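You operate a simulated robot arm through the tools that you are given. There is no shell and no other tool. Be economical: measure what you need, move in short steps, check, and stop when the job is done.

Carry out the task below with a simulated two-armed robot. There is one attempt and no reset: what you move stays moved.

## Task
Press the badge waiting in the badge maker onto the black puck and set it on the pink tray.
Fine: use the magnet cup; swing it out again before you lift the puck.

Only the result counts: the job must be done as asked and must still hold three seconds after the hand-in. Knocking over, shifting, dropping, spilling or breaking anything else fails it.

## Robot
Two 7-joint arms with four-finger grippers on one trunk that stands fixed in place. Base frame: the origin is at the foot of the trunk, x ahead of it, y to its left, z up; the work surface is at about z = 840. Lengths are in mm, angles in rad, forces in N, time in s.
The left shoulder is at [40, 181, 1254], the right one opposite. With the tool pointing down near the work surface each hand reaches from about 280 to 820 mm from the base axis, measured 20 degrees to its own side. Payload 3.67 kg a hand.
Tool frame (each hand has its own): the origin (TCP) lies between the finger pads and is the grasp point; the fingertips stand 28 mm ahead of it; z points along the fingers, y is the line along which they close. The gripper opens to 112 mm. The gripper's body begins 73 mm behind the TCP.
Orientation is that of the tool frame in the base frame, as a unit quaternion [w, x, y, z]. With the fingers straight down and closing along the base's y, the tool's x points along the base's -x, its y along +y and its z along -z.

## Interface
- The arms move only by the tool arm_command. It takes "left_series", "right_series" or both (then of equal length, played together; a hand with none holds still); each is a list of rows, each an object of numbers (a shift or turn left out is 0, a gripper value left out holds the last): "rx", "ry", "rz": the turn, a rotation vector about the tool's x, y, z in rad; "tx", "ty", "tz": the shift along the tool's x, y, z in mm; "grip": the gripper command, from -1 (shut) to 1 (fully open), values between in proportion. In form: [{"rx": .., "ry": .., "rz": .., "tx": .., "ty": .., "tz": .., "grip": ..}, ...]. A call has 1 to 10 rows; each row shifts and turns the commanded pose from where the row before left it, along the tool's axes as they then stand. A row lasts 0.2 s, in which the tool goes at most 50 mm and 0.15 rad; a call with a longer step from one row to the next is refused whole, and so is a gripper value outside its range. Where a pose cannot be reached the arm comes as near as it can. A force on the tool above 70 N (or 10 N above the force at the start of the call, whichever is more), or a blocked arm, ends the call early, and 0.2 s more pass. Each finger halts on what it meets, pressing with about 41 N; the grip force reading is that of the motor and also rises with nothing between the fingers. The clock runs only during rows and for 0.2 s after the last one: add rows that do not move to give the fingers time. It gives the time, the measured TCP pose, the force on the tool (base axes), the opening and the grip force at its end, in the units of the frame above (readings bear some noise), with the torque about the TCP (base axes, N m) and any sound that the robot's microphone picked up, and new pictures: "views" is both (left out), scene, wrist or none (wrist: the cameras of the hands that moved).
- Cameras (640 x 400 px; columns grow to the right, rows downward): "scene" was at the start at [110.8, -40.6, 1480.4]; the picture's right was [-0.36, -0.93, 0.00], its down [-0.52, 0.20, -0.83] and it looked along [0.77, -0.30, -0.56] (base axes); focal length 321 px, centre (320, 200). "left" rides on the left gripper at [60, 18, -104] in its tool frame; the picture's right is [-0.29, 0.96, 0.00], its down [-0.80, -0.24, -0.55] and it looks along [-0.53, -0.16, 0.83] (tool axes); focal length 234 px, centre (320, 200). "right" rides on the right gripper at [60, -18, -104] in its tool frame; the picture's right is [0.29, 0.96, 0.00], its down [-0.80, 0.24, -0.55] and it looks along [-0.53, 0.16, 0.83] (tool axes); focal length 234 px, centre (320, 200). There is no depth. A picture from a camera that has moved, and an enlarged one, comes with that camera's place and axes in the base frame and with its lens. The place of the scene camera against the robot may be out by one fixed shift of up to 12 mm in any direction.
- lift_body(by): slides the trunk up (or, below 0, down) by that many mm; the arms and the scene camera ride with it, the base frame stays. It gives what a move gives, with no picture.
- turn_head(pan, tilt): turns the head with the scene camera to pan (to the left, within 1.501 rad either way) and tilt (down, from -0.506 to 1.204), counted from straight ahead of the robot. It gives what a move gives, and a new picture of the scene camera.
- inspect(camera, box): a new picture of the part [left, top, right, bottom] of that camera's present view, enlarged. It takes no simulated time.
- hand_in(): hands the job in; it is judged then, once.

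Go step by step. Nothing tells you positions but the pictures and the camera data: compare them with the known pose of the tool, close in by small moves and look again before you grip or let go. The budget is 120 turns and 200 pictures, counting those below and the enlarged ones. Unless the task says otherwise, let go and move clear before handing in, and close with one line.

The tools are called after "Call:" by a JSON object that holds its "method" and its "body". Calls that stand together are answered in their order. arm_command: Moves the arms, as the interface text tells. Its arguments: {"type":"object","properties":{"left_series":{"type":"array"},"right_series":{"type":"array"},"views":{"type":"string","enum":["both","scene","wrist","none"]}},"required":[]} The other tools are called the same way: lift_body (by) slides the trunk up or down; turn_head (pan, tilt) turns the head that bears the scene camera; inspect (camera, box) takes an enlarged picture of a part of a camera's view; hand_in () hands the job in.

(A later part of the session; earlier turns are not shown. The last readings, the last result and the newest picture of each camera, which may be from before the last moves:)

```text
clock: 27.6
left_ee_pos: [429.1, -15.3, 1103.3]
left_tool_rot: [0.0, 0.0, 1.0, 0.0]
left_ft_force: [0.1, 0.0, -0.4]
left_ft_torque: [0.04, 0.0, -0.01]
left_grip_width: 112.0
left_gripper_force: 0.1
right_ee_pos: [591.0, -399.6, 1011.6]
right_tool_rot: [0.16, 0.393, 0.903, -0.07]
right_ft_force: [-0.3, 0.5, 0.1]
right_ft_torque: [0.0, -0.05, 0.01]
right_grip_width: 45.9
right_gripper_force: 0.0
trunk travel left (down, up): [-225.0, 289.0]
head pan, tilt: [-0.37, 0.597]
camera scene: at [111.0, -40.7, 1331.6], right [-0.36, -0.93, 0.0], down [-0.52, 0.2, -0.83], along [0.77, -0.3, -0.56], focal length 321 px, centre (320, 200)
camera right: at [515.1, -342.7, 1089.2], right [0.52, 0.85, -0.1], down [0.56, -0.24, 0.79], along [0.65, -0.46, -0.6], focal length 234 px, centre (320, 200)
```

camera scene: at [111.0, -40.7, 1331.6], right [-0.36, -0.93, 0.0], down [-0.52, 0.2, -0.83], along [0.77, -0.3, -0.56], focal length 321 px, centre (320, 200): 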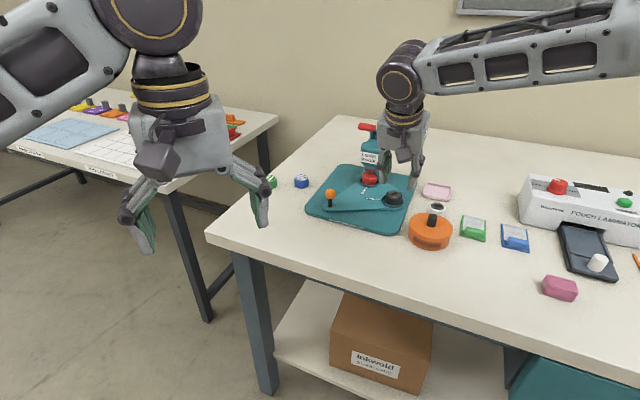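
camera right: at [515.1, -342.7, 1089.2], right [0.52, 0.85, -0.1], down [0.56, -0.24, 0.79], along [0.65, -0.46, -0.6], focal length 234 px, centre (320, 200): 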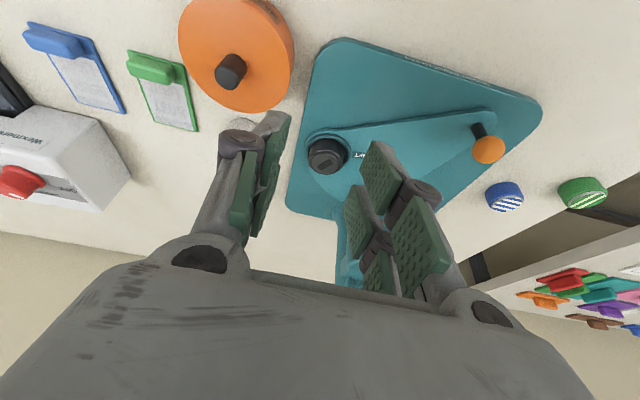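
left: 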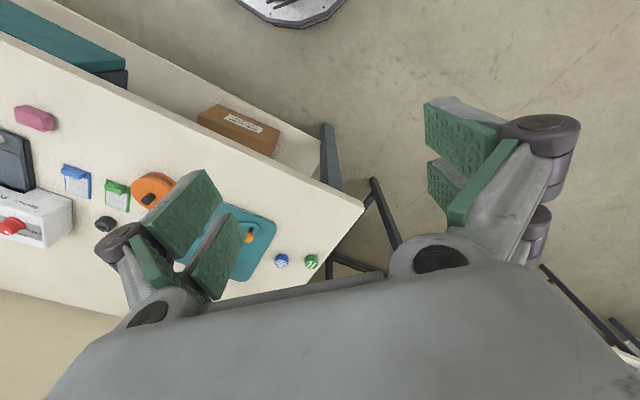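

The knob's ball is at about [721,-298,899]. I move to a point 70 mm out along the tool axis from it.

Call:
{"method": "arm_command", "body": {"right_series": [{"tx": 6.3, "ty": 41.1, "tz": 10.15, "grip": -0.1}, {"tx": 6.3, "ty": 41.1, "tz": 10.15}, {"tx": 6.3, "ty": 41.1, "tz": 10.15}, {"tx": 6.3, "ty": 41.1, "tz": 10.15}, {}]}}

Call:
{"method": "inspect", "body": {"camera": "scene", "box": [310, 110, 420, 220]}}

```text
clock: 28.8
left_ee_pos: [427.4, -15.9, 1103.4]
left_tool_rot: [0.001, 0.0, 1.0, -0.001]
left_ft_force: [0.5, -0.5, 0.7]
left_ft_torque: [-0.01, -0.05, 0.0]
left_grip_width: 112.0
left_gripper_force: 0.1
right_ee_pos: [702.9, -281.3, 966.2]
right_tool_rot: [0.16, 0.393, 0.903, -0.069]
right_ft_force: [0.9, 0.0, 0.3]
right_ft_torque: [0.02, -0.01, -0.01]
right_grip_width: 50.2
right_gripper_force: 0.0
trunk travel left (down, up): [-225.0, 289.0]
head pan, tilt: [-0.37, 0.597]
camera scene: at [109.3, -40.7, 1331.7], right [-0.36, -0.93, 0.0], down [-0.52, 0.2, -0.83], along [0.77, -0.3, -0.56], focal length 321 px, centre (320, 200)
camera right: at [627.6, -224.4, 1043.2], right [0.52, 0.85, -0.1], down [0.56, -0.25, 0.79], along [0.65, -0.46, -0.6], focal length 234 px, centre (320, 200)
```

scene: 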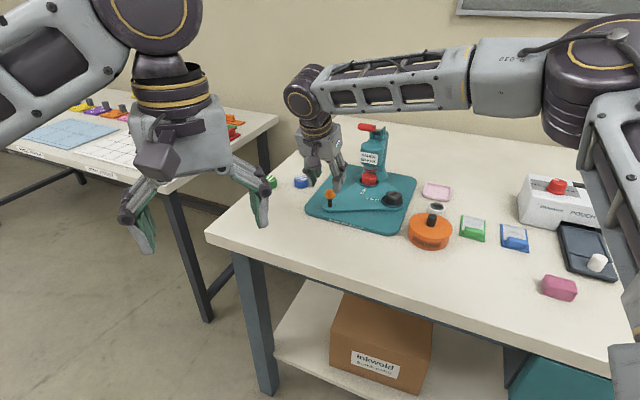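
right: 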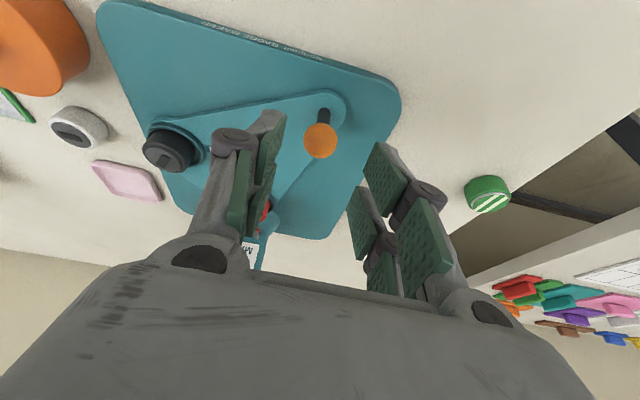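

```text
3.64 times, centred on (365, 165) of scene
camera zoom: at [109.3, -40.7, 1331.7], right [-0.36, -0.93, 0.0], down [-0.52, 0.2, -0.83], along [0.77, -0.3, -0.56], focal length 1168 px, centre (156, 327)
```

zoom: 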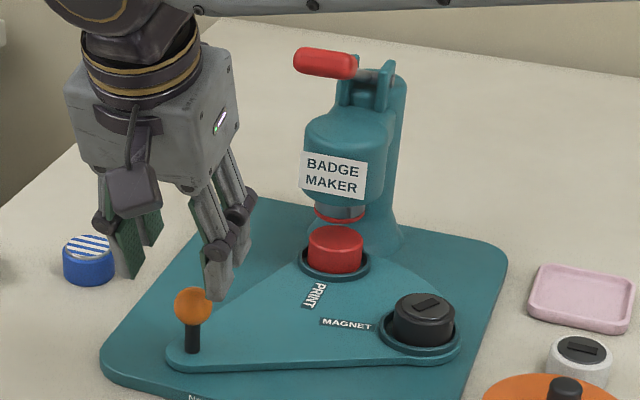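

The ball is at about [719,-297,899.5], centred before the fingers. I advance along the tool axis to straddle it.

Call:
{"method": "arm_command", "body": {"right_series": [{"tx": 1.6, "ty": 1.3, "tz": 30}, {"tz": 20}, {"tz": 10}, {}], "views": "wrist"}}

Call:
{"method": "inspect", "body": {"camera": "scene", "box": [310, 110, 420, 220]}}

```text
clock: 29.8
left_ee_pos: [428.6, -14.7, 1101.8]
left_tool_rot: [-0.001, -0.001, 1.0, 0.0]
left_ft_force: [-0.4, -0.8, 0.6]
left_ft_torque: [0.01, -0.03, 0.04]
left_grip_width: 111.8
left_gripper_force: 0.0
right_ee_pos: [717.8, -293.0, 907.1]
right_tool_rot: [0.16, 0.393, 0.903, -0.069]
right_ft_force: [-0.7, 0.6, 0.6]
right_ft_torque: [-0.01, -0.01, 0.02]
right_grip_width: 50.4
right_gripper_force: 0.1
trunk travel left (down, up): [-225.0, 289.0]
head pan, tilt: [-0.37, 0.597]
camera right: at [642.5, -236.4, 984.9], right [0.52, 0.85, -0.1], down [0.56, -0.24, 0.79], along [0.65, -0.46, -0.6], focal length 234 px, centre (320, 200)
```

right: 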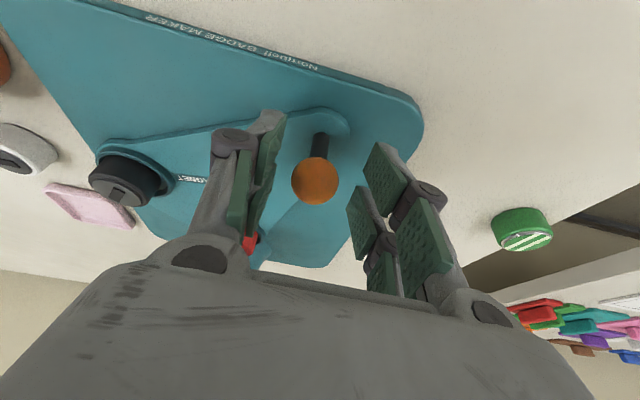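

```text
3.64 times, centred on (365, 165) of scene
camera zoom: at [110.6, -40.4, 1331.6], right [-0.36, -0.93, 0.0], down [-0.52, 0.2, -0.83], along [0.77, -0.3, -0.56], focal length 1168 px, centre (156, 327)
```

zoom: 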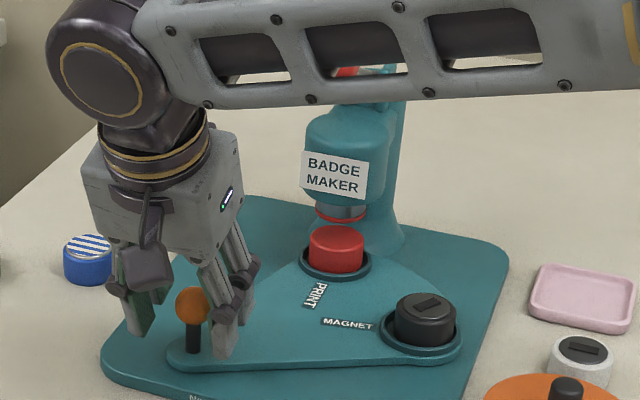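

The ball lies between the fingers. I swing the first half of the arc slowly about the presumed pivot [733,-384].

Call:
{"method": "arm_command", "body": {"right_series": [{"tx": 4, "ty": -8.1, "tz": -1.5}, {"tx": 4, "ty": -8.1, "tz": -1.4}, {"tx": 2.4, "ty": -8.9, "tz": -0.9}, {"tx": 2.4, "ty": -8.8, "tz": -0.8}, {"tx": 0.6, "ty": -9.2, "tz": -0.2}, {"tx": 0.6, "ty": -9.2, "tz": -0.2}, {}]}}

Call:
{"method": "inspect", "body": {"camera": "scene", "box": [310, 110, 420, 220]}}

```text
clock: 31.4
left_ee_pos: [429.2, -14.5, 1102.9]
left_tool_rot: [0.0, -0.001, 1.0, -0.001]
left_ft_force: [-0.3, -0.5, -0.4]
left_ft_torque: [0.01, 0.0, 0.01]
left_grip_width: 112.2
left_gripper_force: 0.1
right_ee_pos: [668.5, -318.8, 907.9]
right_tool_rot: [0.16, 0.393, 0.903, -0.069]
right_ft_force: [0.2, 0.6, -0.5]
right_ft_torque: [-0.02, 0.0, 0.04]
right_grip_width: 50.6
right_gripper_force: 0.1
trunk travel left (down, up): [-225.0, 289.0]
head pan, tilt: [-0.37, 0.597]
camera scene: at [111.1, -40.4, 1331.6], right [-0.36, -0.93, 0.0], down [-0.52, 0.2, -0.83], along [0.77, -0.3, -0.56], focal length 321 px, centre (320, 200)
camera right: at [594.5, -261.5, 985.5], right [0.52, 0.85, -0.1], down [0.56, -0.24, 0.79], along [0.65, -0.46, -0.6], focal length 234 px, centre (320, 200)
```

scene: 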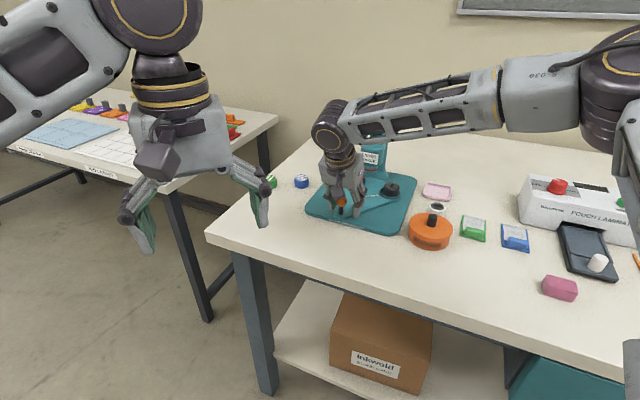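
right: 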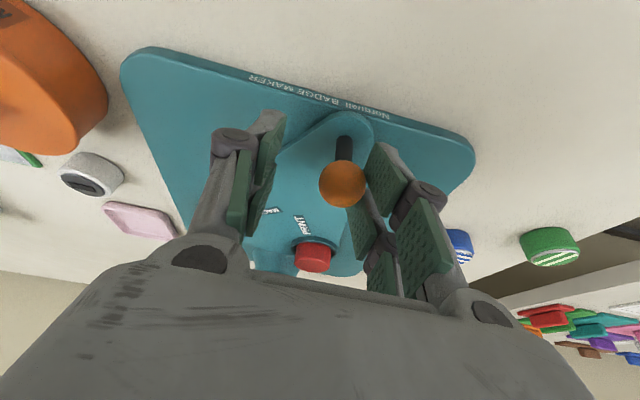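

```text
3.64 times, centred on (365, 165) of scene
camera zoom: at [111.1, -40.4, 1331.6], right [-0.36, -0.93, 0.0], down [-0.52, 0.2, -0.83], along [0.77, -0.3, -0.56], focal length 1168 px, centre (156, 327)
```

zoom: 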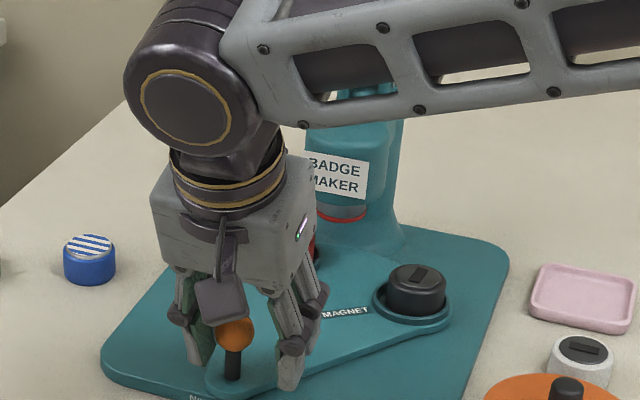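

The plate swings as expected about that pivot; roughly 26 degrees done. I continue along the arc.

Call:
{"method": "arm_command", "body": {"right_series": [{"tx": 0.3, "ty": -9.4, "tz": -0.1}, {"tx": 0.3, "ty": -9.4, "tz": -0.1}, {"tx": -1.5, "ty": -9.3, "tz": 0.6}, {"tx": -1.6, "ty": -9.2, "tz": 0.6}, {"tx": -3.3, "ty": -8.8, "tz": 1.2}, {"tx": -3.4, "ty": -8.8, "tz": 1.2}, {}]}}

Call:
{"method": "inspect", "body": {"camera": "scene", "box": [310, 110, 420, 220]}}

```text
clock: 33.0
left_ee_pos: [429.4, -13.7, 1103.3]
left_tool_rot: [0.0, 0.0, 1.0, 0.001]
left_ft_force: [0.2, -0.1, 0.2]
left_ft_torque: [-0.01, 0.0, 0.01]
left_grip_width: 111.9
left_gripper_force: 0.1
right_ee_pos: [636.9, -363.5, 908.9]
right_tool_rot: [0.16, 0.392, 0.904, -0.069]
right_ft_force: [0.0, -0.3, -0.1]
right_ft_torque: [-0.01, 0.01, 0.01]
right_grip_width: 50.3
right_gripper_force: 0.0
trunk travel left (down, up): [-225.0, 289.0]
head pan, tilt: [-0.37, 0.597]
camera scene: at [111.0, -40.3, 1331.6], right [-0.36, -0.93, 0.0], down [-0.52, 0.2, -0.83], along [0.77, -0.3, -0.56], focal length 321 px, centre (320, 200)
camera right: at [561.0, -306.0, 985.5], right [0.51, 0.85, -0.1], down [0.56, -0.24, 0.79], along [0.65, -0.46, -0.6], focal length 234 px, centre (320, 200)
```

scene: 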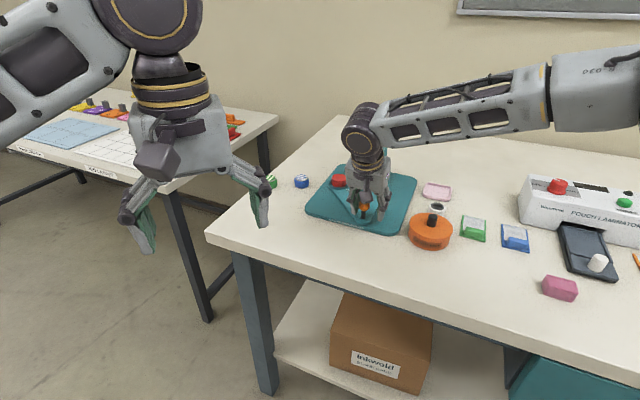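
right: 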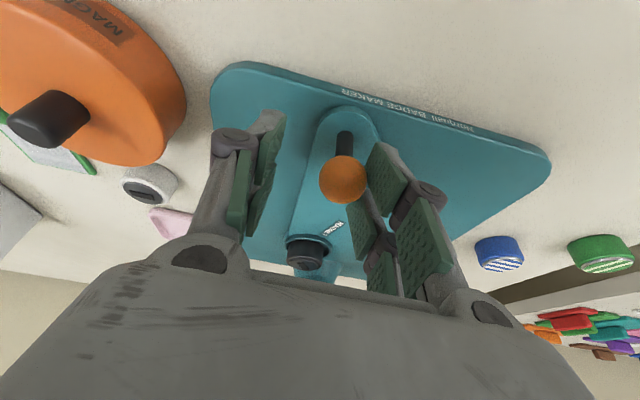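

```text
3.64 times, centred on (365, 165) of scene
camera zoom: at [111.0, -40.3, 1331.6], right [-0.36, -0.93, 0.0], down [-0.52, 0.2, -0.83], along [0.77, -0.3, -0.56], focal length 1168 px, centre (156, 327)
```

zoom: 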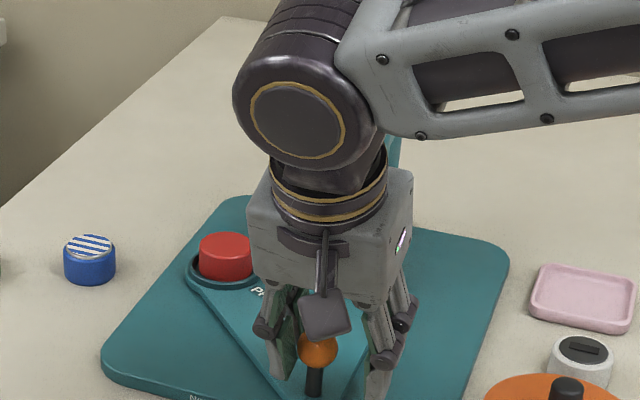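

About 63 of an expected 75 degrees are done. I go on in small rows, watching for the stop.

Call:
{"method": "arm_command", "body": {"right_series": [{"tx": -2.4, "ty": -4, "tz": 0.9}, {"tx": -2.4, "ty": -4, "tz": 0.9}, {"tx": -2.4, "ty": -4, "tz": 0.9}, {}]}}

Call:
{"method": "inspect", "body": {"camera": "right", "box": [240, 100, 420, 300]}}

```text
clock: 34.0
left_ee_pos: [428.7, -14.9, 1103.7]
left_tool_rot: [-0.001, 0.0, 1.0, 0.0]
left_ft_force: [-0.1, -0.2, 0.6]
left_ft_torque: [0.0, 0.0, -0.01]
left_grip_width: 111.8
left_gripper_force: 0.1
right_ee_pos: [633.2, -377.1, 907.3]
right_tool_rot: [0.16, 0.393, 0.903, -0.069]
right_ft_force: [-0.6, -0.3, 0.5]
right_ft_torque: [0.03, -0.02, -0.01]
right_grip_width: 50.5
right_gripper_force: 0.1
trunk travel left (down, up): [-225.0, 289.0]
head pan, tilt: [-0.37, 0.597]
camera scene: at [110.9, -40.4, 1331.6], right [-0.36, -0.93, 0.0], down [-0.52, 0.2, -0.83], along [0.77, -0.3, -0.56], focal length 321 px, centre (320, 200)
camera right: at [557.5, -320.0, 985.5], right [0.52, 0.85, -0.1], down [0.56, -0.24, 0.79], along [0.65, -0.46, -0.6], focal length 234 px, centre (320, 200)
```

scene: 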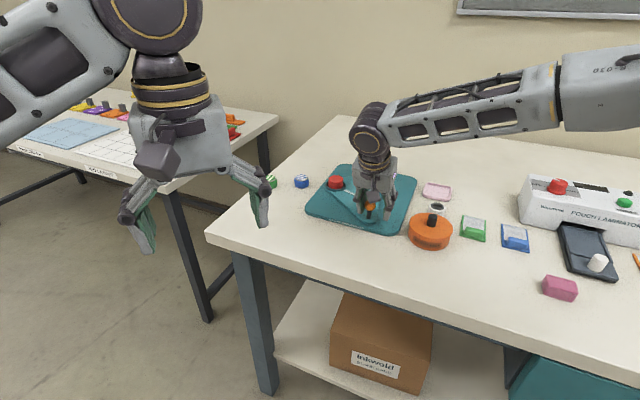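
right: 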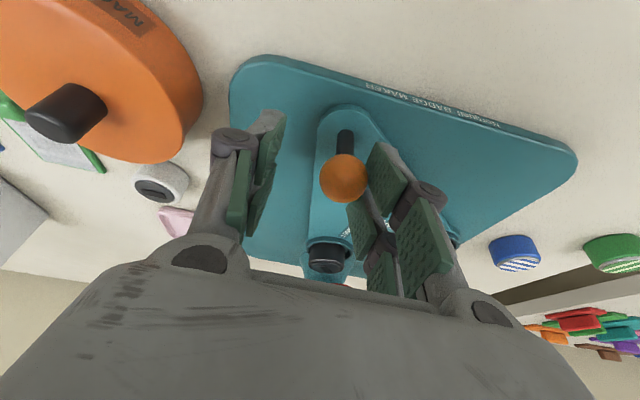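

```text
2.00 times, centred on (330, 200) of right
camera zoom: at [557.5, -320.0, 985.5], right [0.52, 0.85, -0.1], down [0.56, -0.24, 0.79], along [0.65, -0.46, -0.6], focal length 468 px, centre (300, 200)
```

zoom: 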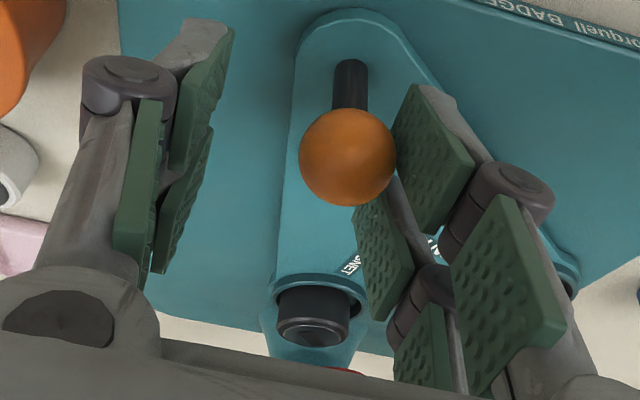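

Nearly there: the puck is coming under the ram. I continue gently until the stop is felt.

Call:
{"method": "arm_command", "body": {"right_series": [{"tx": -1.7, "ty": -2.4, "tz": 0.6}, {"tx": -1.7, "ty": -2.4, "tz": 0.6}, {"tx": -1.7, "ty": -2.4, "tz": 0.6}, {}], "views": "wrist"}}

Call:
{"method": "inspect", "body": {"camera": "right", "box": [240, 100, 420, 300]}}

```text
clock: 35.0
left_ee_pos: [429.2, -15.6, 1103.4]
left_tool_rot: [0.001, 0.0, 1.0, 0.001]
left_ft_force: [0.5, 0.4, 0.2]
left_ft_torque: [-0.04, -0.02, 0.0]
left_grip_width: 111.9
left_gripper_force: 0.1
right_ee_pos: [632.3, -385.7, 907.1]
right_tool_rot: [0.161, 0.392, 0.903, -0.07]
right_ft_force: [0.0, 0.5, 0.3]
right_ft_torque: [-0.02, -0.02, -0.01]
right_grip_width: 50.5
right_gripper_force: 0.0
trunk travel left (down, up): [-225.0, 289.0]
head pan, tilt: [-0.37, 0.597]
camera right: at [556.0, -328.6, 985.5], right [0.52, 0.85, -0.1], down [0.56, -0.24, 0.79], along [0.65, -0.46, -0.6], focal length 234 px, centre (320, 200)
```

right: 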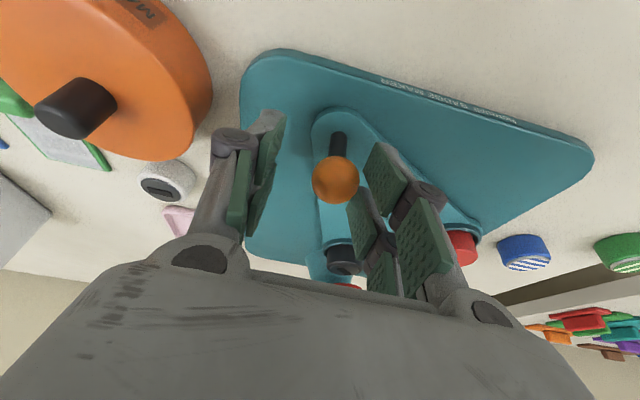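

```text
2.00 times, centred on (330, 200) of right
camera zoom: at [556.0, -328.6, 985.5], right [0.52, 0.85, -0.1], down [0.56, -0.24, 0.79], along [0.65, -0.46, -0.6], focal length 468 px, centre (300, 200)
```

zoom: 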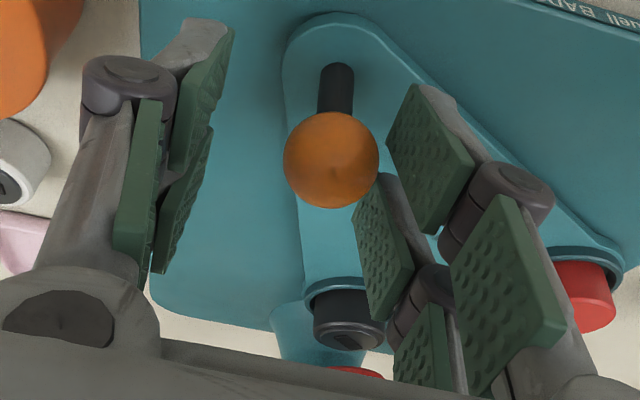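

The ball moved a bit ahead of the finger, as if it snapped into a detent. I withdraw along the tool axis and check the alignment under the ram.

Call:
{"method": "arm_command", "body": {"right_series": [{"tz": -25}, {"tz": -40}, {"tz": -40}, {"tx": 45}, {"tx": 45, "tz": -20}, {}]}}

Call:
{"method": "inspect", "body": {"camera": "scene", "box": [310, 110, 420, 220]}}

Call:
{"method": "inspect", "body": {"camera": "right", "box": [240, 100, 480, 280]}}

```text
clock: 36.4
left_ee_pos: [429.6, -15.1, 1101.9]
left_tool_rot: [-0.001, 0.001, 1.0, 0.0]
left_ft_force: [-0.1, -1.2, 0.4]
left_ft_torque: [0.03, 0.03, 0.0]
left_grip_width: 112.1
left_gripper_force: 0.0
right_ee_pos: [543.3, -293.4, 993.8]
right_tool_rot: [0.159, 0.392, 0.903, -0.069]
right_ft_force: [0.5, -1.3, 0.3]
right_ft_torque: [0.0, 0.0, 0.0]
right_grip_width: 50.4
right_gripper_force: 0.1
trunk travel left (down, up): [-225.0, 289.0]
head pan, tilt: [-0.37, 0.597]
camera scene: at [111.6, -41.4, 1331.5], right [-0.36, -0.93, 0.0], down [-0.52, 0.2, -0.83], along [0.77, -0.3, -0.56], focal length 321 px, centre (320, 200)
camera right: at [468.7, -236.6, 1071.5], right [0.52, 0.85, -0.1], down [0.56, -0.25, 0.79], along [0.65, -0.46, -0.6], focal length 234 px, centre (320, 200)
```

scene: 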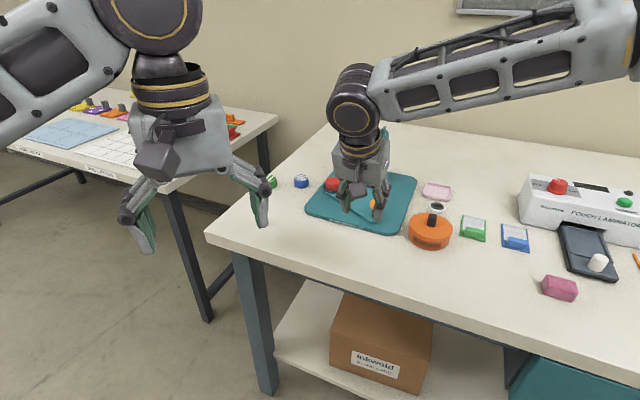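
right: 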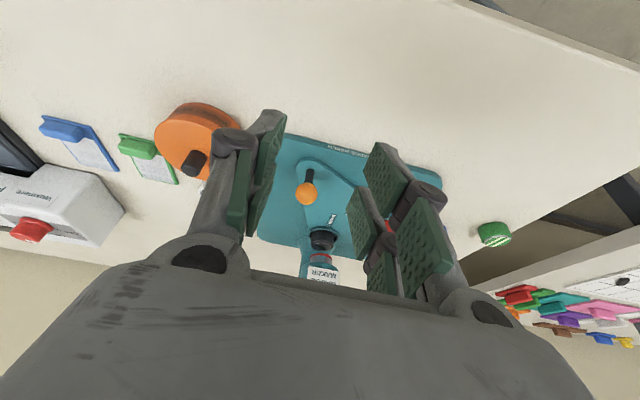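

```text
3.64 times, centred on (365, 165) of scene
camera zoom: at [111.6, -41.4, 1331.5], right [-0.36, -0.93, 0.0], down [-0.52, 0.2, -0.83], along [0.77, -0.3, -0.56], focal length 1168 px, centre (156, 327)
```

zoom: 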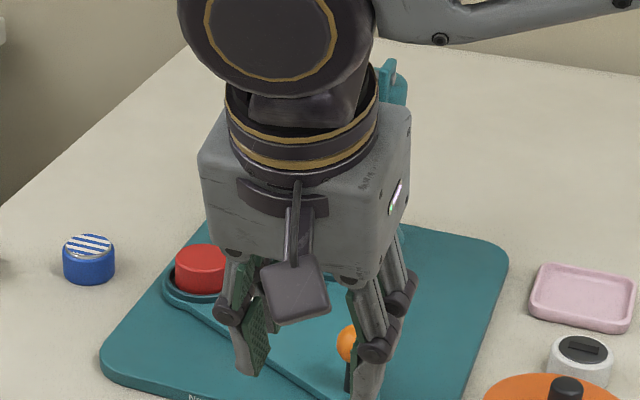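

```text
2.22 times, centred on (360, 190) of right
camera zoom: at [468.7, -236.6, 1071.5], right [0.52, 0.85, -0.1], down [0.56, -0.25, 0.79], along [0.65, -0.46, -0.6], focal length 520 px, centre (231, 222)
```

zoom: 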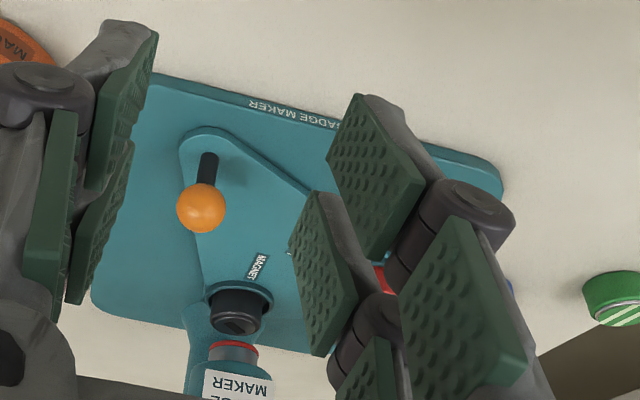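

Puck and ram look aligned in line from this side. I straighten the hand and raise it out of the line of sight, closing the fingers for the lever.

Call:
{"method": "arm_command", "body": {"right_series": [{"ry": 0.12, "grip": -1}, {"ry": 0.12}, {"ry": 0.11}, {"tz": -45}, {"tz": -45}, {"tz": -45}, {"tz": -45}, {"tx": -28, "ty": 26}, {}]}}

Call:
{"method": "inspect", "body": {"camera": "scene", "box": [325, 110, 415, 210]}}

```text
clock: 38.4
left_ee_pos: [427.5, -15.8, 1102.2]
left_tool_rot: [0.001, 0.0, 1.0, 0.0]
left_ft_force: [-0.2, -0.4, 0.0]
left_ft_torque: [-0.02, -0.05, 0.02]
left_grip_width: 111.9
left_gripper_force: 0.2
right_ee_pos: [580.8, -294.5, 1175.1]
right_tool_rot: [0.0, 0.398, 0.917, 0.001]
right_ft_force: [-0.2, -0.9, 1.1]
right_ft_torque: [0.0, -0.02, -0.03]
right_grip_width: 0.0
right_gripper_force: 35.6
trunk travel left (down, up): [-225.0, 289.0]
head pan, tilt: [-0.37, 0.597]
camera scene: at [109.1, -40.8, 1331.7], right [-0.36, -0.93, 0.0], down [-0.52, 0.2, -0.83], along [0.77, -0.3, -0.56], focal length 321 px, centre (320, 200)
camera right: at [527.6, -261.9, 1279.1], right [0.5, 0.86, 0.0], down [0.72, -0.42, 0.55], along [0.48, -0.28, -0.83], focal length 234 px, centre (320, 200)
```

scene: 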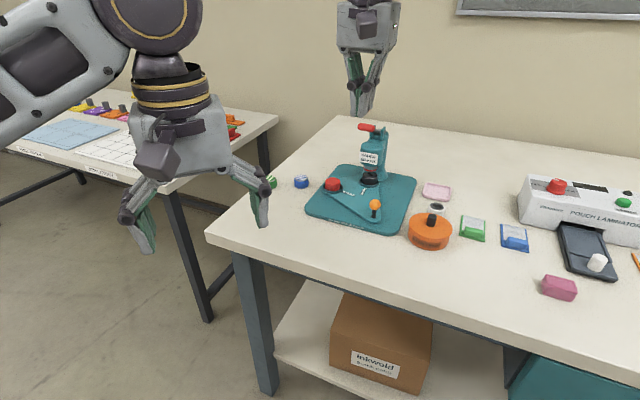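
right: 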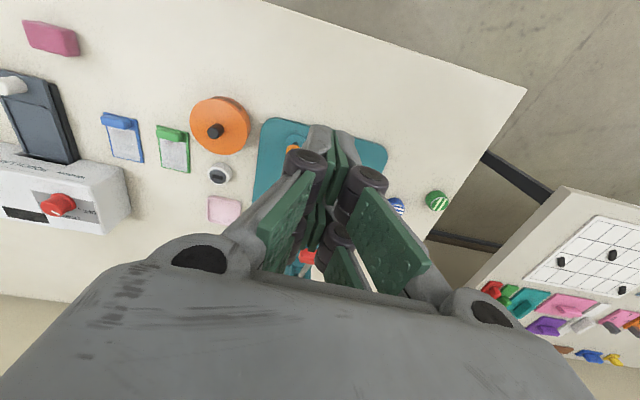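

```text
4.00 times, centred on (370, 160) of scene
camera zoom: at [109.1, -40.8, 1331.7], right [-0.36, -0.93, 0.0], down [-0.52, 0.2, -0.83], along [0.77, -0.3, -0.56], focal length 1285 px, centre (120, 360)
```

zoom: 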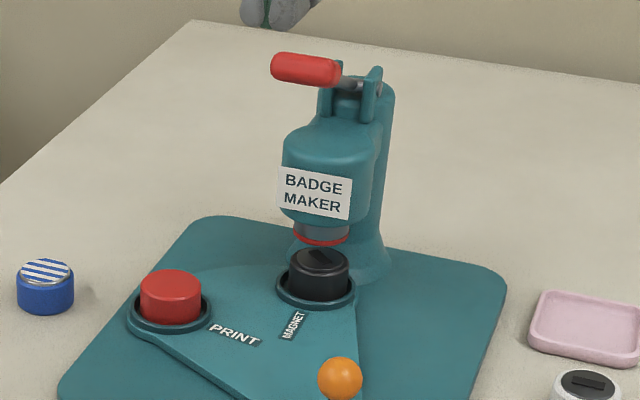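

The puck stands under the ram like the red one did before. Now I need the lever measured better, so I shift the hand aside for a clear second view.

Call:
{"method": "arm_command", "body": {"right_series": [{"ty": -40}, {"ty": -40}, {"ty": -40}, {"ty": -40}, {"ty": -40}, {}], "views": "wrist"}}

Call:
{"method": "inspect", "body": {"camera": "right", "box": [380, 130, 540, 290]}}

Call:
{"method": "inspect", "body": {"camera": "scene", "box": [340, 115, 400, 165]}}

```text
clock: 39.8
left_ee_pos: [429.8, -13.8, 1101.9]
left_tool_rot: [-0.001, 0.0, 1.0, 0.001]
left_ft_force: [0.3, 1.4, 1.2]
left_ft_torque: [-0.03, 0.04, 0.02]
left_grip_width: 111.8
left_gripper_force: 0.0
right_ee_pos: [436.7, -430.2, 1173.0]
right_tool_rot: [-0.001, 0.398, 0.917, -0.001]
right_ft_force: [1.4, 0.3, 1.6]
right_ft_torque: [0.02, 0.04, 0.03]
right_grip_width: 0.0
right_gripper_force: 35.4
trunk travel left (down, up): [-225.0, 289.0]
head pan, tilt: [-0.37, 0.597]
camera right: at [383.2, -397.1, 1278.0], right [0.5, 0.86, 0.0], down [0.72, -0.42, 0.55], along [0.48, -0.28, -0.83], focal length 234 px, centre (320, 200)
```

right: 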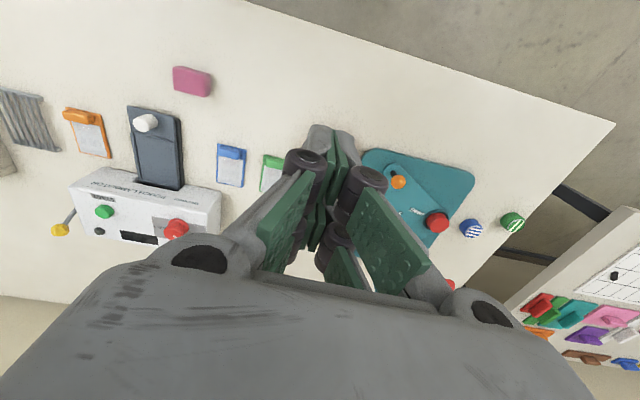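

```text
2.50 times, centred on (460, 210) of right
camera zoom: at [383.2, -397.1, 1278.0], right [0.5, 0.86, 0.0], down [0.72, -0.42, 0.55], along [0.48, -0.28, -0.83], focal length 585 px, centre (-30, 175)
```

zoom: 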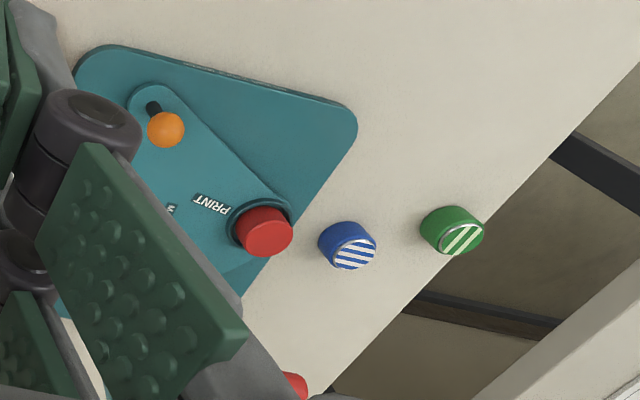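

```text
8.00 times, centred on (370, 140) of scene
camera zoom: at [111.7, -39.6, 1331.5], right [-0.36, -0.93, 0.0], down [-0.52, 0.2, -0.83], along [0.77, -0.3, -0.56], focal length 2569 px, centre (-80, 680)
```

zoom: 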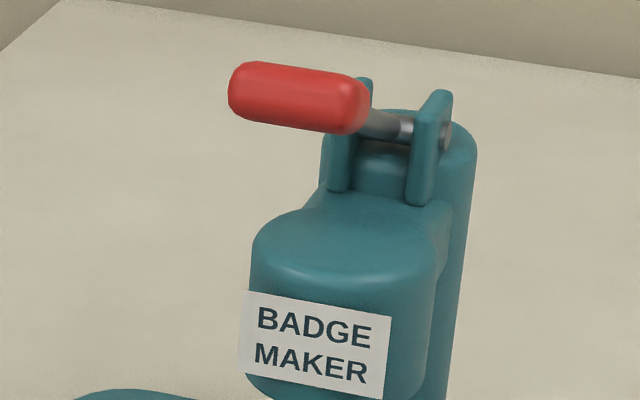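

Triangulated from two trunk heights, the handle's centre is at about [735,-400,1053], the pivot about [800,-475,1008]. I bring the closed fingers over the handle, staying above it.

Call:
{"method": "arm_command", "body": {"right_series": [{"tx": -25.4, "ty": 34.1}, {"tx": -25.4, "ty": 34.1}, {"tx": -25.4, "ty": 34.1}, {"tx": -25.4, "ty": 34.1}, {"tx": -25.4, "ty": 34.1}, {"tx": -25.4, "ty": 34.1}, {"tx": -25.4, "ty": 34.1}, {"tz": 30}, {}]}}

Call:
{"method": "inspect", "body": {"camera": "scene", "box": [330, 80, 410, 160]}}

Call:
{"method": "inspect", "body": {"camera": "right", "box": [220, 80, 440, 300]}}

```text
clock: 41.8
left_ee_pos: [429.2, -16.1, 1102.3]
left_tool_rot: [-0.001, -0.001, 1.0, 0.0]
left_ft_force: [0.1, 0.5, 0.7]
left_ft_torque: [0.04, 0.05, -0.02]
left_grip_width: 112.3
left_gripper_force: 0.0
right_ee_pos: [688.0, -405.8, 1145.8]
right_tool_rot: [-0.002, 0.399, 0.917, 0.0]
right_ft_force: [0.0, 0.5, -0.6]
right_ft_torque: [-0.01, 0.01, -0.03]
right_grip_width: 0.0
right_gripper_force: 35.7
right hand out of reach, approached as far as the arm can: row 6, 7
trunk travel left (down, up): [-225.0, 289.0]
head pan, tilt: [-0.37, 0.597]
camera scene: at [112.3, -41.4, 1331.4], right [-0.36, -0.93, 0.0], down [-0.52, 0.2, -0.83], along [0.77, -0.3, -0.56], focal length 321 px, centre (320, 200)
camera right: at [635.1, -373.5, 1250.1], right [0.5, 0.86, 0.0], down [0.72, -0.42, 0.55], along [0.48, -0.28, -0.83], focal length 234 px, centre (320, 200)
```

scene: 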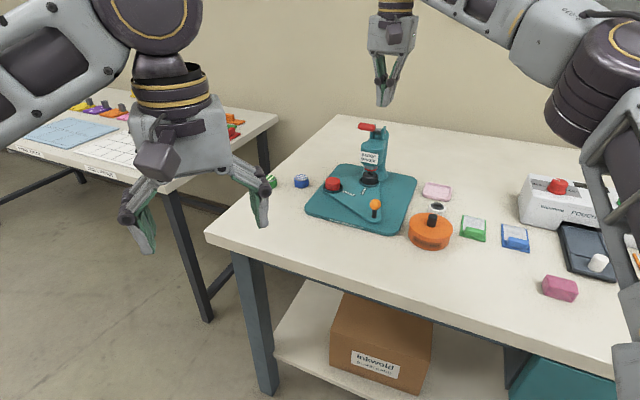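
right: 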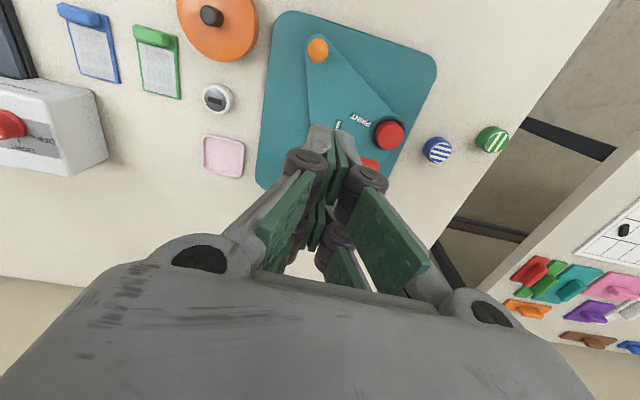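

```text
5.00 times, centred on (370, 120) of scene
camera zoom: at [112.3, -41.4, 1331.4], right [-0.36, -0.93, 0.0], down [-0.52, 0.2, -0.83], along [0.77, -0.3, -0.56], focal length 1606 px, centre (70, 600)
```

zoom: 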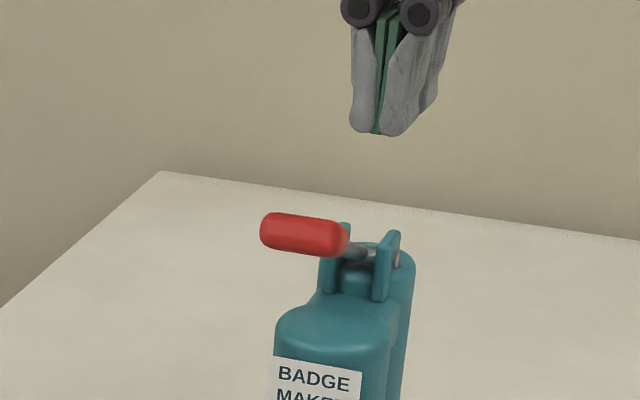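

```text
1.82 times, centred on (330, 190) of right
camera zoom: at [635.1, -373.5, 1250.1], right [0.5, 0.86, 0.0], down [0.72, -0.42, 0.55], along [0.48, -0.28, -0.83], focal length 426 px, centre (302, 218)
```

zoom: 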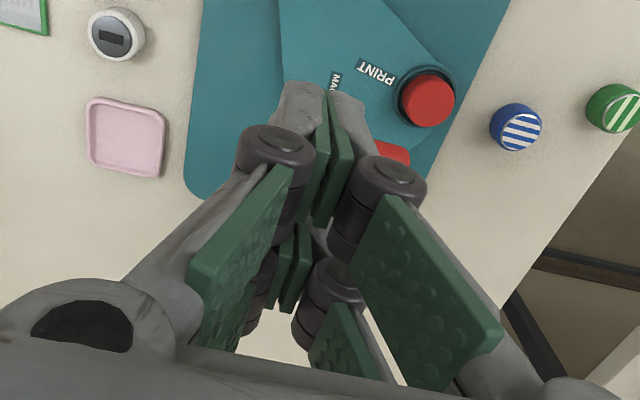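

At this height the arm falls short, so I raise the trunk again by 150 and then come down on the handle.

Call:
{"method": "lift_body", "body": {"by": 150}}

Call:
{"method": "arm_command", "body": {"right_series": [{"tx": -10, "ty": 12, "tz": 40}, {"tx": -10, "ty": 12, "tz": 40}, {"tx": -6, "ty": 12, "tz": 40}, {"tz": 30}, {}]}}

Call:
{"method": "inspect", "body": {"camera": "scene", "box": [320, 110, 410, 200]}}

```text
clock: 43.5
left_ee_pos: [429.1, -14.2, 1250.3]
left_tool_rot: [0.0, 0.0, 1.0, 0.0]
left_ft_force: [0.7, 1.1, 0.2]
left_ft_torque: [0.01, 0.03, -0.01]
left_grip_width: 112.1
left_gripper_force: 0.0
right_ee_pos: [688.1, -405.6, 1294.2]
right_tool_rot: [0.0, 0.399, 0.917, -0.001]
right_ft_force: [-0.8, 1.2, -0.3]
right_ft_torque: [0.02, 0.05, 0.06]
right_grip_width: 0.0
right_gripper_force: 35.8
trunk travel left (down, up): [-375.0, 139.0]
head pan, tilt: [-0.37, 0.597]
```

```text
clock: 44.7
left_ee_pos: [428.3, -14.6, 1252.5]
left_tool_rot: [0.0, 0.0, 1.0, 0.0]
left_ft_force: [-0.6, 0.3, -0.9]
left_ft_torque: [-0.03, -0.04, 0.0]
left_grip_width: 111.8
left_gripper_force: 0.0
right_ee_pos: [730.4, -399.8, 1144.3]
right_tool_rot: [0.0, 0.398, 0.917, 0.001]
right_ft_force: [-0.3, 0.9, 0.0]
right_ft_torque: [-0.02, -0.03, 0.03]
right_grip_width: 0.0
right_gripper_force: 35.6
trunk travel left (down, up): [-375.0, 139.0]
head pan, tilt: [-0.37, 0.597]
camera scene: at [110.7, -40.2, 1480.4], right [-0.36, -0.93, 0.0], down [-0.52, 0.2, -0.83], along [0.77, -0.3, -0.56], focal length 321 px, centre (320, 200)
camera right: at [676.9, -366.3, 1250.1], right [0.5, 0.86, 0.0], down [0.72, -0.42, 0.55], along [0.48, -0.28, -0.83], focal length 234 px, centre (320, 200)
```

scene: 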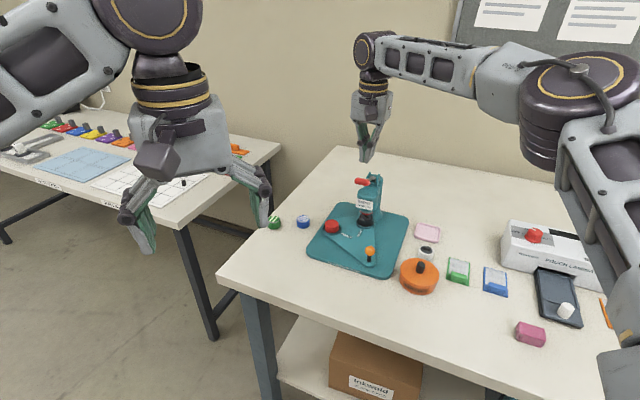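
right: 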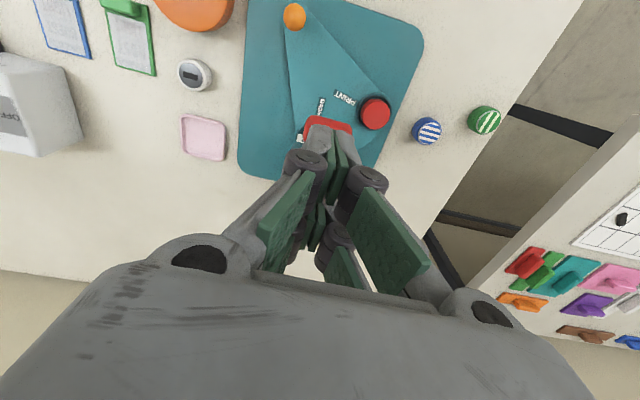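

```text
4.44 times, centred on (365, 155) of scene
camera zoom: at [110.7, -40.2, 1480.4], right [-0.36, -0.93, 0.0], down [-0.52, 0.2, -0.83], along [0.77, -0.3, -0.56], focal length 1427 px, centre (120, 400)
```

zoom: 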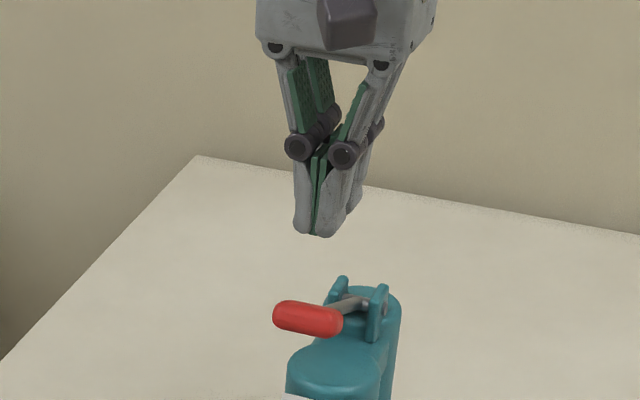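

In the wrist view the red handle looks like a crossbar. I take a closer look before touching it.

Call:
{"method": "inspect", "body": {"camera": "right", "box": [270, 90, 390, 170]}}

Call:
{"method": "inspect", "body": {"camera": "scene", "box": [345, 160, 395, 200]}}

```text
5.00 times, centred on (330, 130) of right
camera zoom: at [676.9, -366.3, 1250.1], right [0.5, 0.86, 0.0], down [0.72, -0.42, 0.55], along [0.48, -0.28, -0.83], focal length 1171 px, centre (270, 550)
```

zoom: 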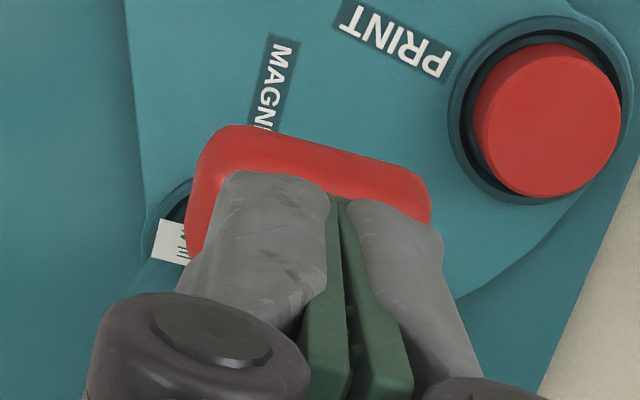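

```text
10.00 times, centred on (370, 180) of scene
camera zoom: at [110.7, -40.2, 1480.4], right [-0.36, -0.93, 0.0], down [-0.52, 0.2, -0.83], along [0.77, -0.3, -0.56], focal length 3212 px, centre (-180, 400)
```

zoom: 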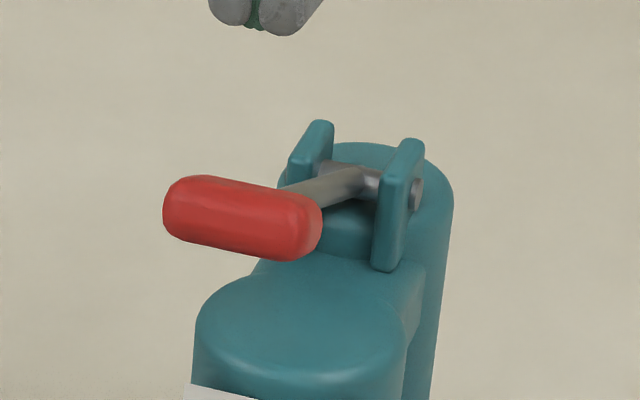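

The handle is a crossbar roughly parallel to my finger-closing line, centred near [735,-391,1053]. I centre over it and come down to just above.

Call:
{"method": "arm_command", "body": {"right_series": [{"tx": 5.4, "ty": 8.6}, {"tz": 25}, {"tz": 18}, {}], "views": "none"}}

Call:
{"method": "inspect", "body": {"camera": "right", "box": [270, 90, 390, 170]}}

Call:
{"method": "inspect", "body": {"camera": "scene", "box": [340, 150, 400, 200]}}

```text
clock: 45.7
left_ee_pos: [429.8, -14.1, 1251.8]
left_tool_rot: [0.0, -0.001, 1.0, 0.0]
left_ft_force: [0.6, -0.1, 0.2]
left_ft_torque: [-0.03, -0.02, 0.03]
left_grip_width: 112.1
left_gripper_force: 0.0
right_ee_pos: [728.4, -391.8, 1101.8]
right_tool_rot: [0.001, 0.398, 0.917, 0.0]
right_ft_force: [0.4, -0.2, 0.7]
right_ft_torque: [0.0, -0.01, -0.01]
right_grip_width: 0.2
right_gripper_force: 35.7
right hand out of reach, approached as far as the arm can: row 1
trunk travel left (down, up): [-375.0, 139.0]
head pan, tilt: [-0.37, 0.597]
```

```text
5.00 times, centred on (330, 130) of right
camera zoom: at [674.6, -357.2, 1207.0], right [0.5, 0.86, 0.0], down [0.72, -0.42, 0.56], along [0.48, -0.28, -0.83], focal length 1171 px, centre (270, 550)
```

zoom: 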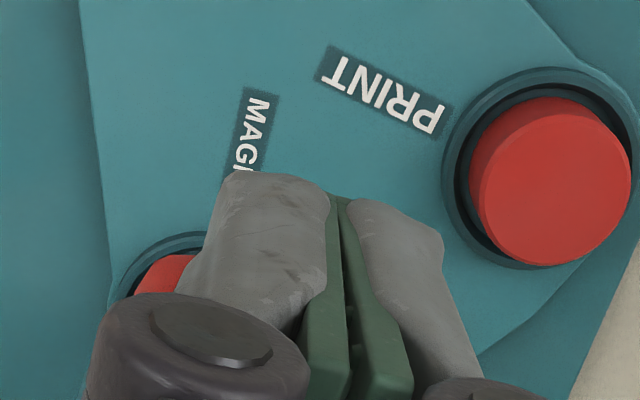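

```text
8.00 times, centred on (370, 175) of scene
camera zoom: at [110.6, -40.2, 1480.4], right [-0.36, -0.93, 0.0], down [-0.52, 0.2, -0.83], along [0.77, -0.3, -0.56], focal length 2569 px, centre (-80, 400)
```

zoom: 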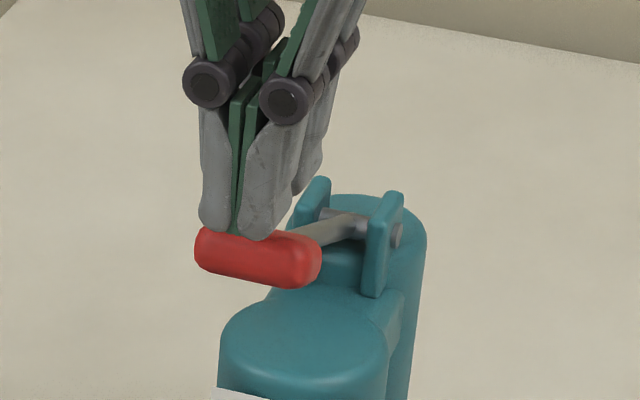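

The tip is about 6 mm inward of the bar's centre line. I correct that and press down slowly.

Call:
{"method": "arm_command", "body": {"right_series": [{"tx": 5, "ty": -2}, {"tz": 5}, {"tz": 5}, {"tz": 3}, {"tz": 3}, {}], "views": "none"}}

Call:
{"method": "inspect", "body": {"camera": "scene", "box": [340, 150, 400, 200]}}

```text
clock: 47.1
left_ee_pos: [428.4, -15.4, 1252.3]
left_tool_rot: [0.0, 0.001, 1.0, 0.0]
left_ft_force: [0.0, 0.6, 0.4]
left_ft_torque: [0.01, -0.02, 0.04]
left_grip_width: 112.4
left_gripper_force: 0.1
right_ee_pos: [726.0, -387.9, 1086.4]
right_tool_rot: [0.0, 0.398, 0.917, 0.001]
right_ft_force: [0.3, -0.2, -1.2]
right_ft_torque: [0.03, 0.0, 0.03]
right_grip_width: 0.0
right_gripper_force: 35.9
trunk travel left (down, up): [-375.0, 139.0]
head pan, tilt: [-0.37, 0.597]
```

```text
8.00 times, centred on (370, 175) of scene
camera zoom: at [111.0, -40.5, 1480.4], right [-0.36, -0.93, 0.0], down [-0.52, 0.2, -0.83], along [0.77, -0.3, -0.56], focal length 2569 px, centre (-80, 400)
```

zoom: 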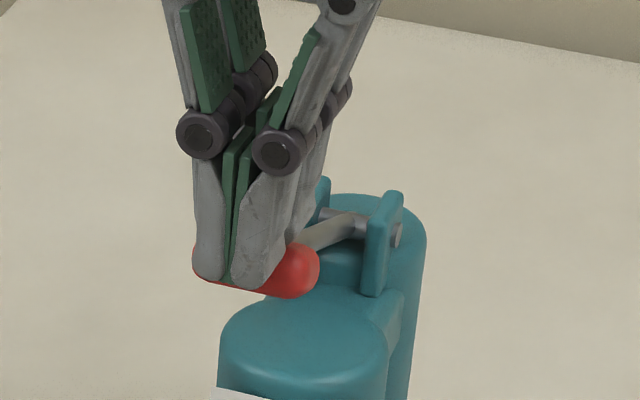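

No contact force yet at tip height 1058. I check from the wrist whether the tip is above or in front of the bar.

Call:
{"method": "inspect", "body": {"camera": "right", "box": [250, 80, 410, 200]}}

Call:
{"method": "arm_command", "body": {"right_series": [{"tz": 3}, {"tz": 2}, {}], "views": "none"}}

Call:
{"method": "inspect", "body": {"camera": "scene", "box": [340, 150, 400, 200]}}

```text
3.33 times, centred on (330, 140) of right
camera zoom: at [672.3, -355.1, 1191.0], right [0.5, 0.86, 0.0], down [0.72, -0.42, 0.55], along [0.48, -0.28, -0.83], focal length 781 px, centre (287, 400)
```

zoom: 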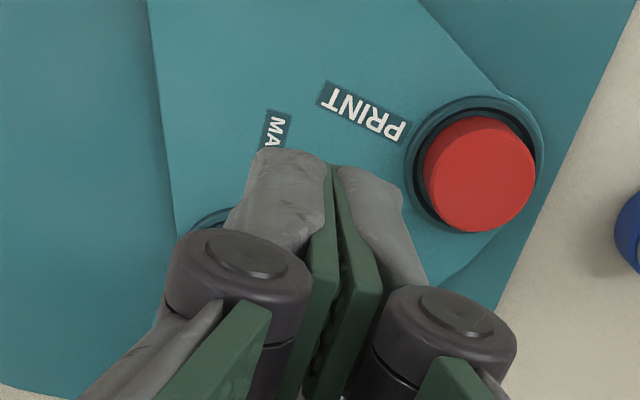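

```text
clock: 47.9
left_ee_pos: [428.7, -15.1, 1251.4]
left_tool_rot: [0.0, 0.0, 1.0, 0.0]
left_ft_force: [-0.1, 0.6, 0.2]
left_ft_torque: [-0.01, 0.0, 0.01]
left_grip_width: 112.0
left_gripper_force: 0.1
right_ee_pos: [725.2, -389.3, 1082.1]
right_tool_rot: [0.0, 0.399, 0.917, 0.0]
right_ft_force: [-0.2, -0.3, 0.3]
right_ft_torque: [-0.02, 0.01, -0.05]
right_grip_width: 0.1
right_gripper_force: 35.5
trunk travel left (down, up): [-375.0, 139.0]
head pan, tilt: [-0.37, 0.597]
```

```text
8.00 times, centred on (370, 175) of scene
camera zoom: at [110.9, -40.5, 1480.4], right [-0.36, -0.93, 0.0], down [-0.52, 0.2, -0.83], along [0.77, -0.3, -0.56], focal length 2569 px, centre (-80, 400)
```

zoom: 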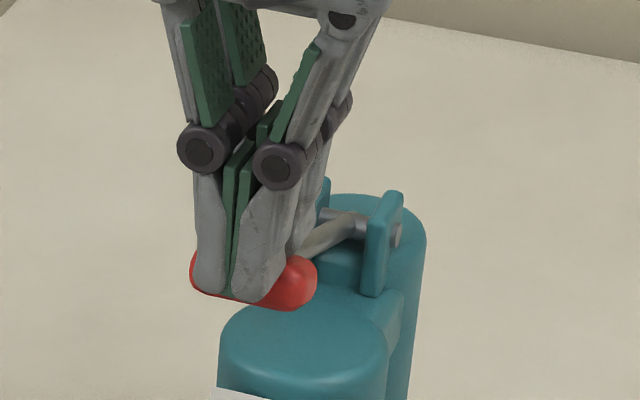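

The bar is moving down with the fingers at almost no force. I continue pressing along the arc.

Call:
{"method": "arm_command", "body": {"right_series": [{"tx": 1, "tz": 5}, {"tx": 1, "tz": 5}, {"tx": 1, "tz": 5}, {"tz": 5}, {}], "views": "none"}}

Call:
{"method": "inspect", "body": {"camera": "scene", "box": [330, 150, 410, 230]}}

```text
clock: 49.1
left_ee_pos: [428.1, -14.1, 1251.0]
left_tool_rot: [0.0, 0.0, 1.0, 0.0]
left_ft_force: [0.2, -0.1, 0.8]
left_ft_torque: [0.03, 0.03, 0.02]
left_grip_width: 112.2
left_gripper_force: 0.1
right_ee_pos: [723.3, -385.0, 1061.8]
right_tool_rot: [0.002, 0.398, 0.918, 0.0]
right_ft_force: [-1.0, 1.1, 1.9]
right_ft_torque: [0.0, 0.02, 0.03]
right_grip_width: 6.1
right_gripper_force: 35.9
trunk travel left (down, up): [-375.0, 139.0]
head pan, tilt: [-0.37, 0.597]
```

```text
5.00 times, centred on (370, 190) of scene
camera zoom: at [110.6, -40.1, 1480.4], right [-0.36, -0.93, 0.0], down [-0.52, 0.2, -0.83], along [0.77, -0.3, -0.56], focal length 1606 px, centre (70, 250)
```

zoom: 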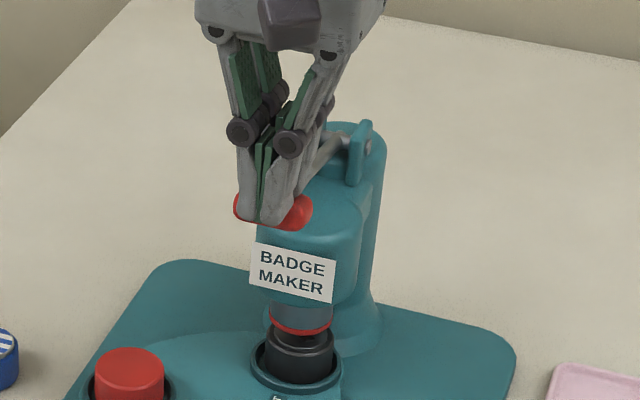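

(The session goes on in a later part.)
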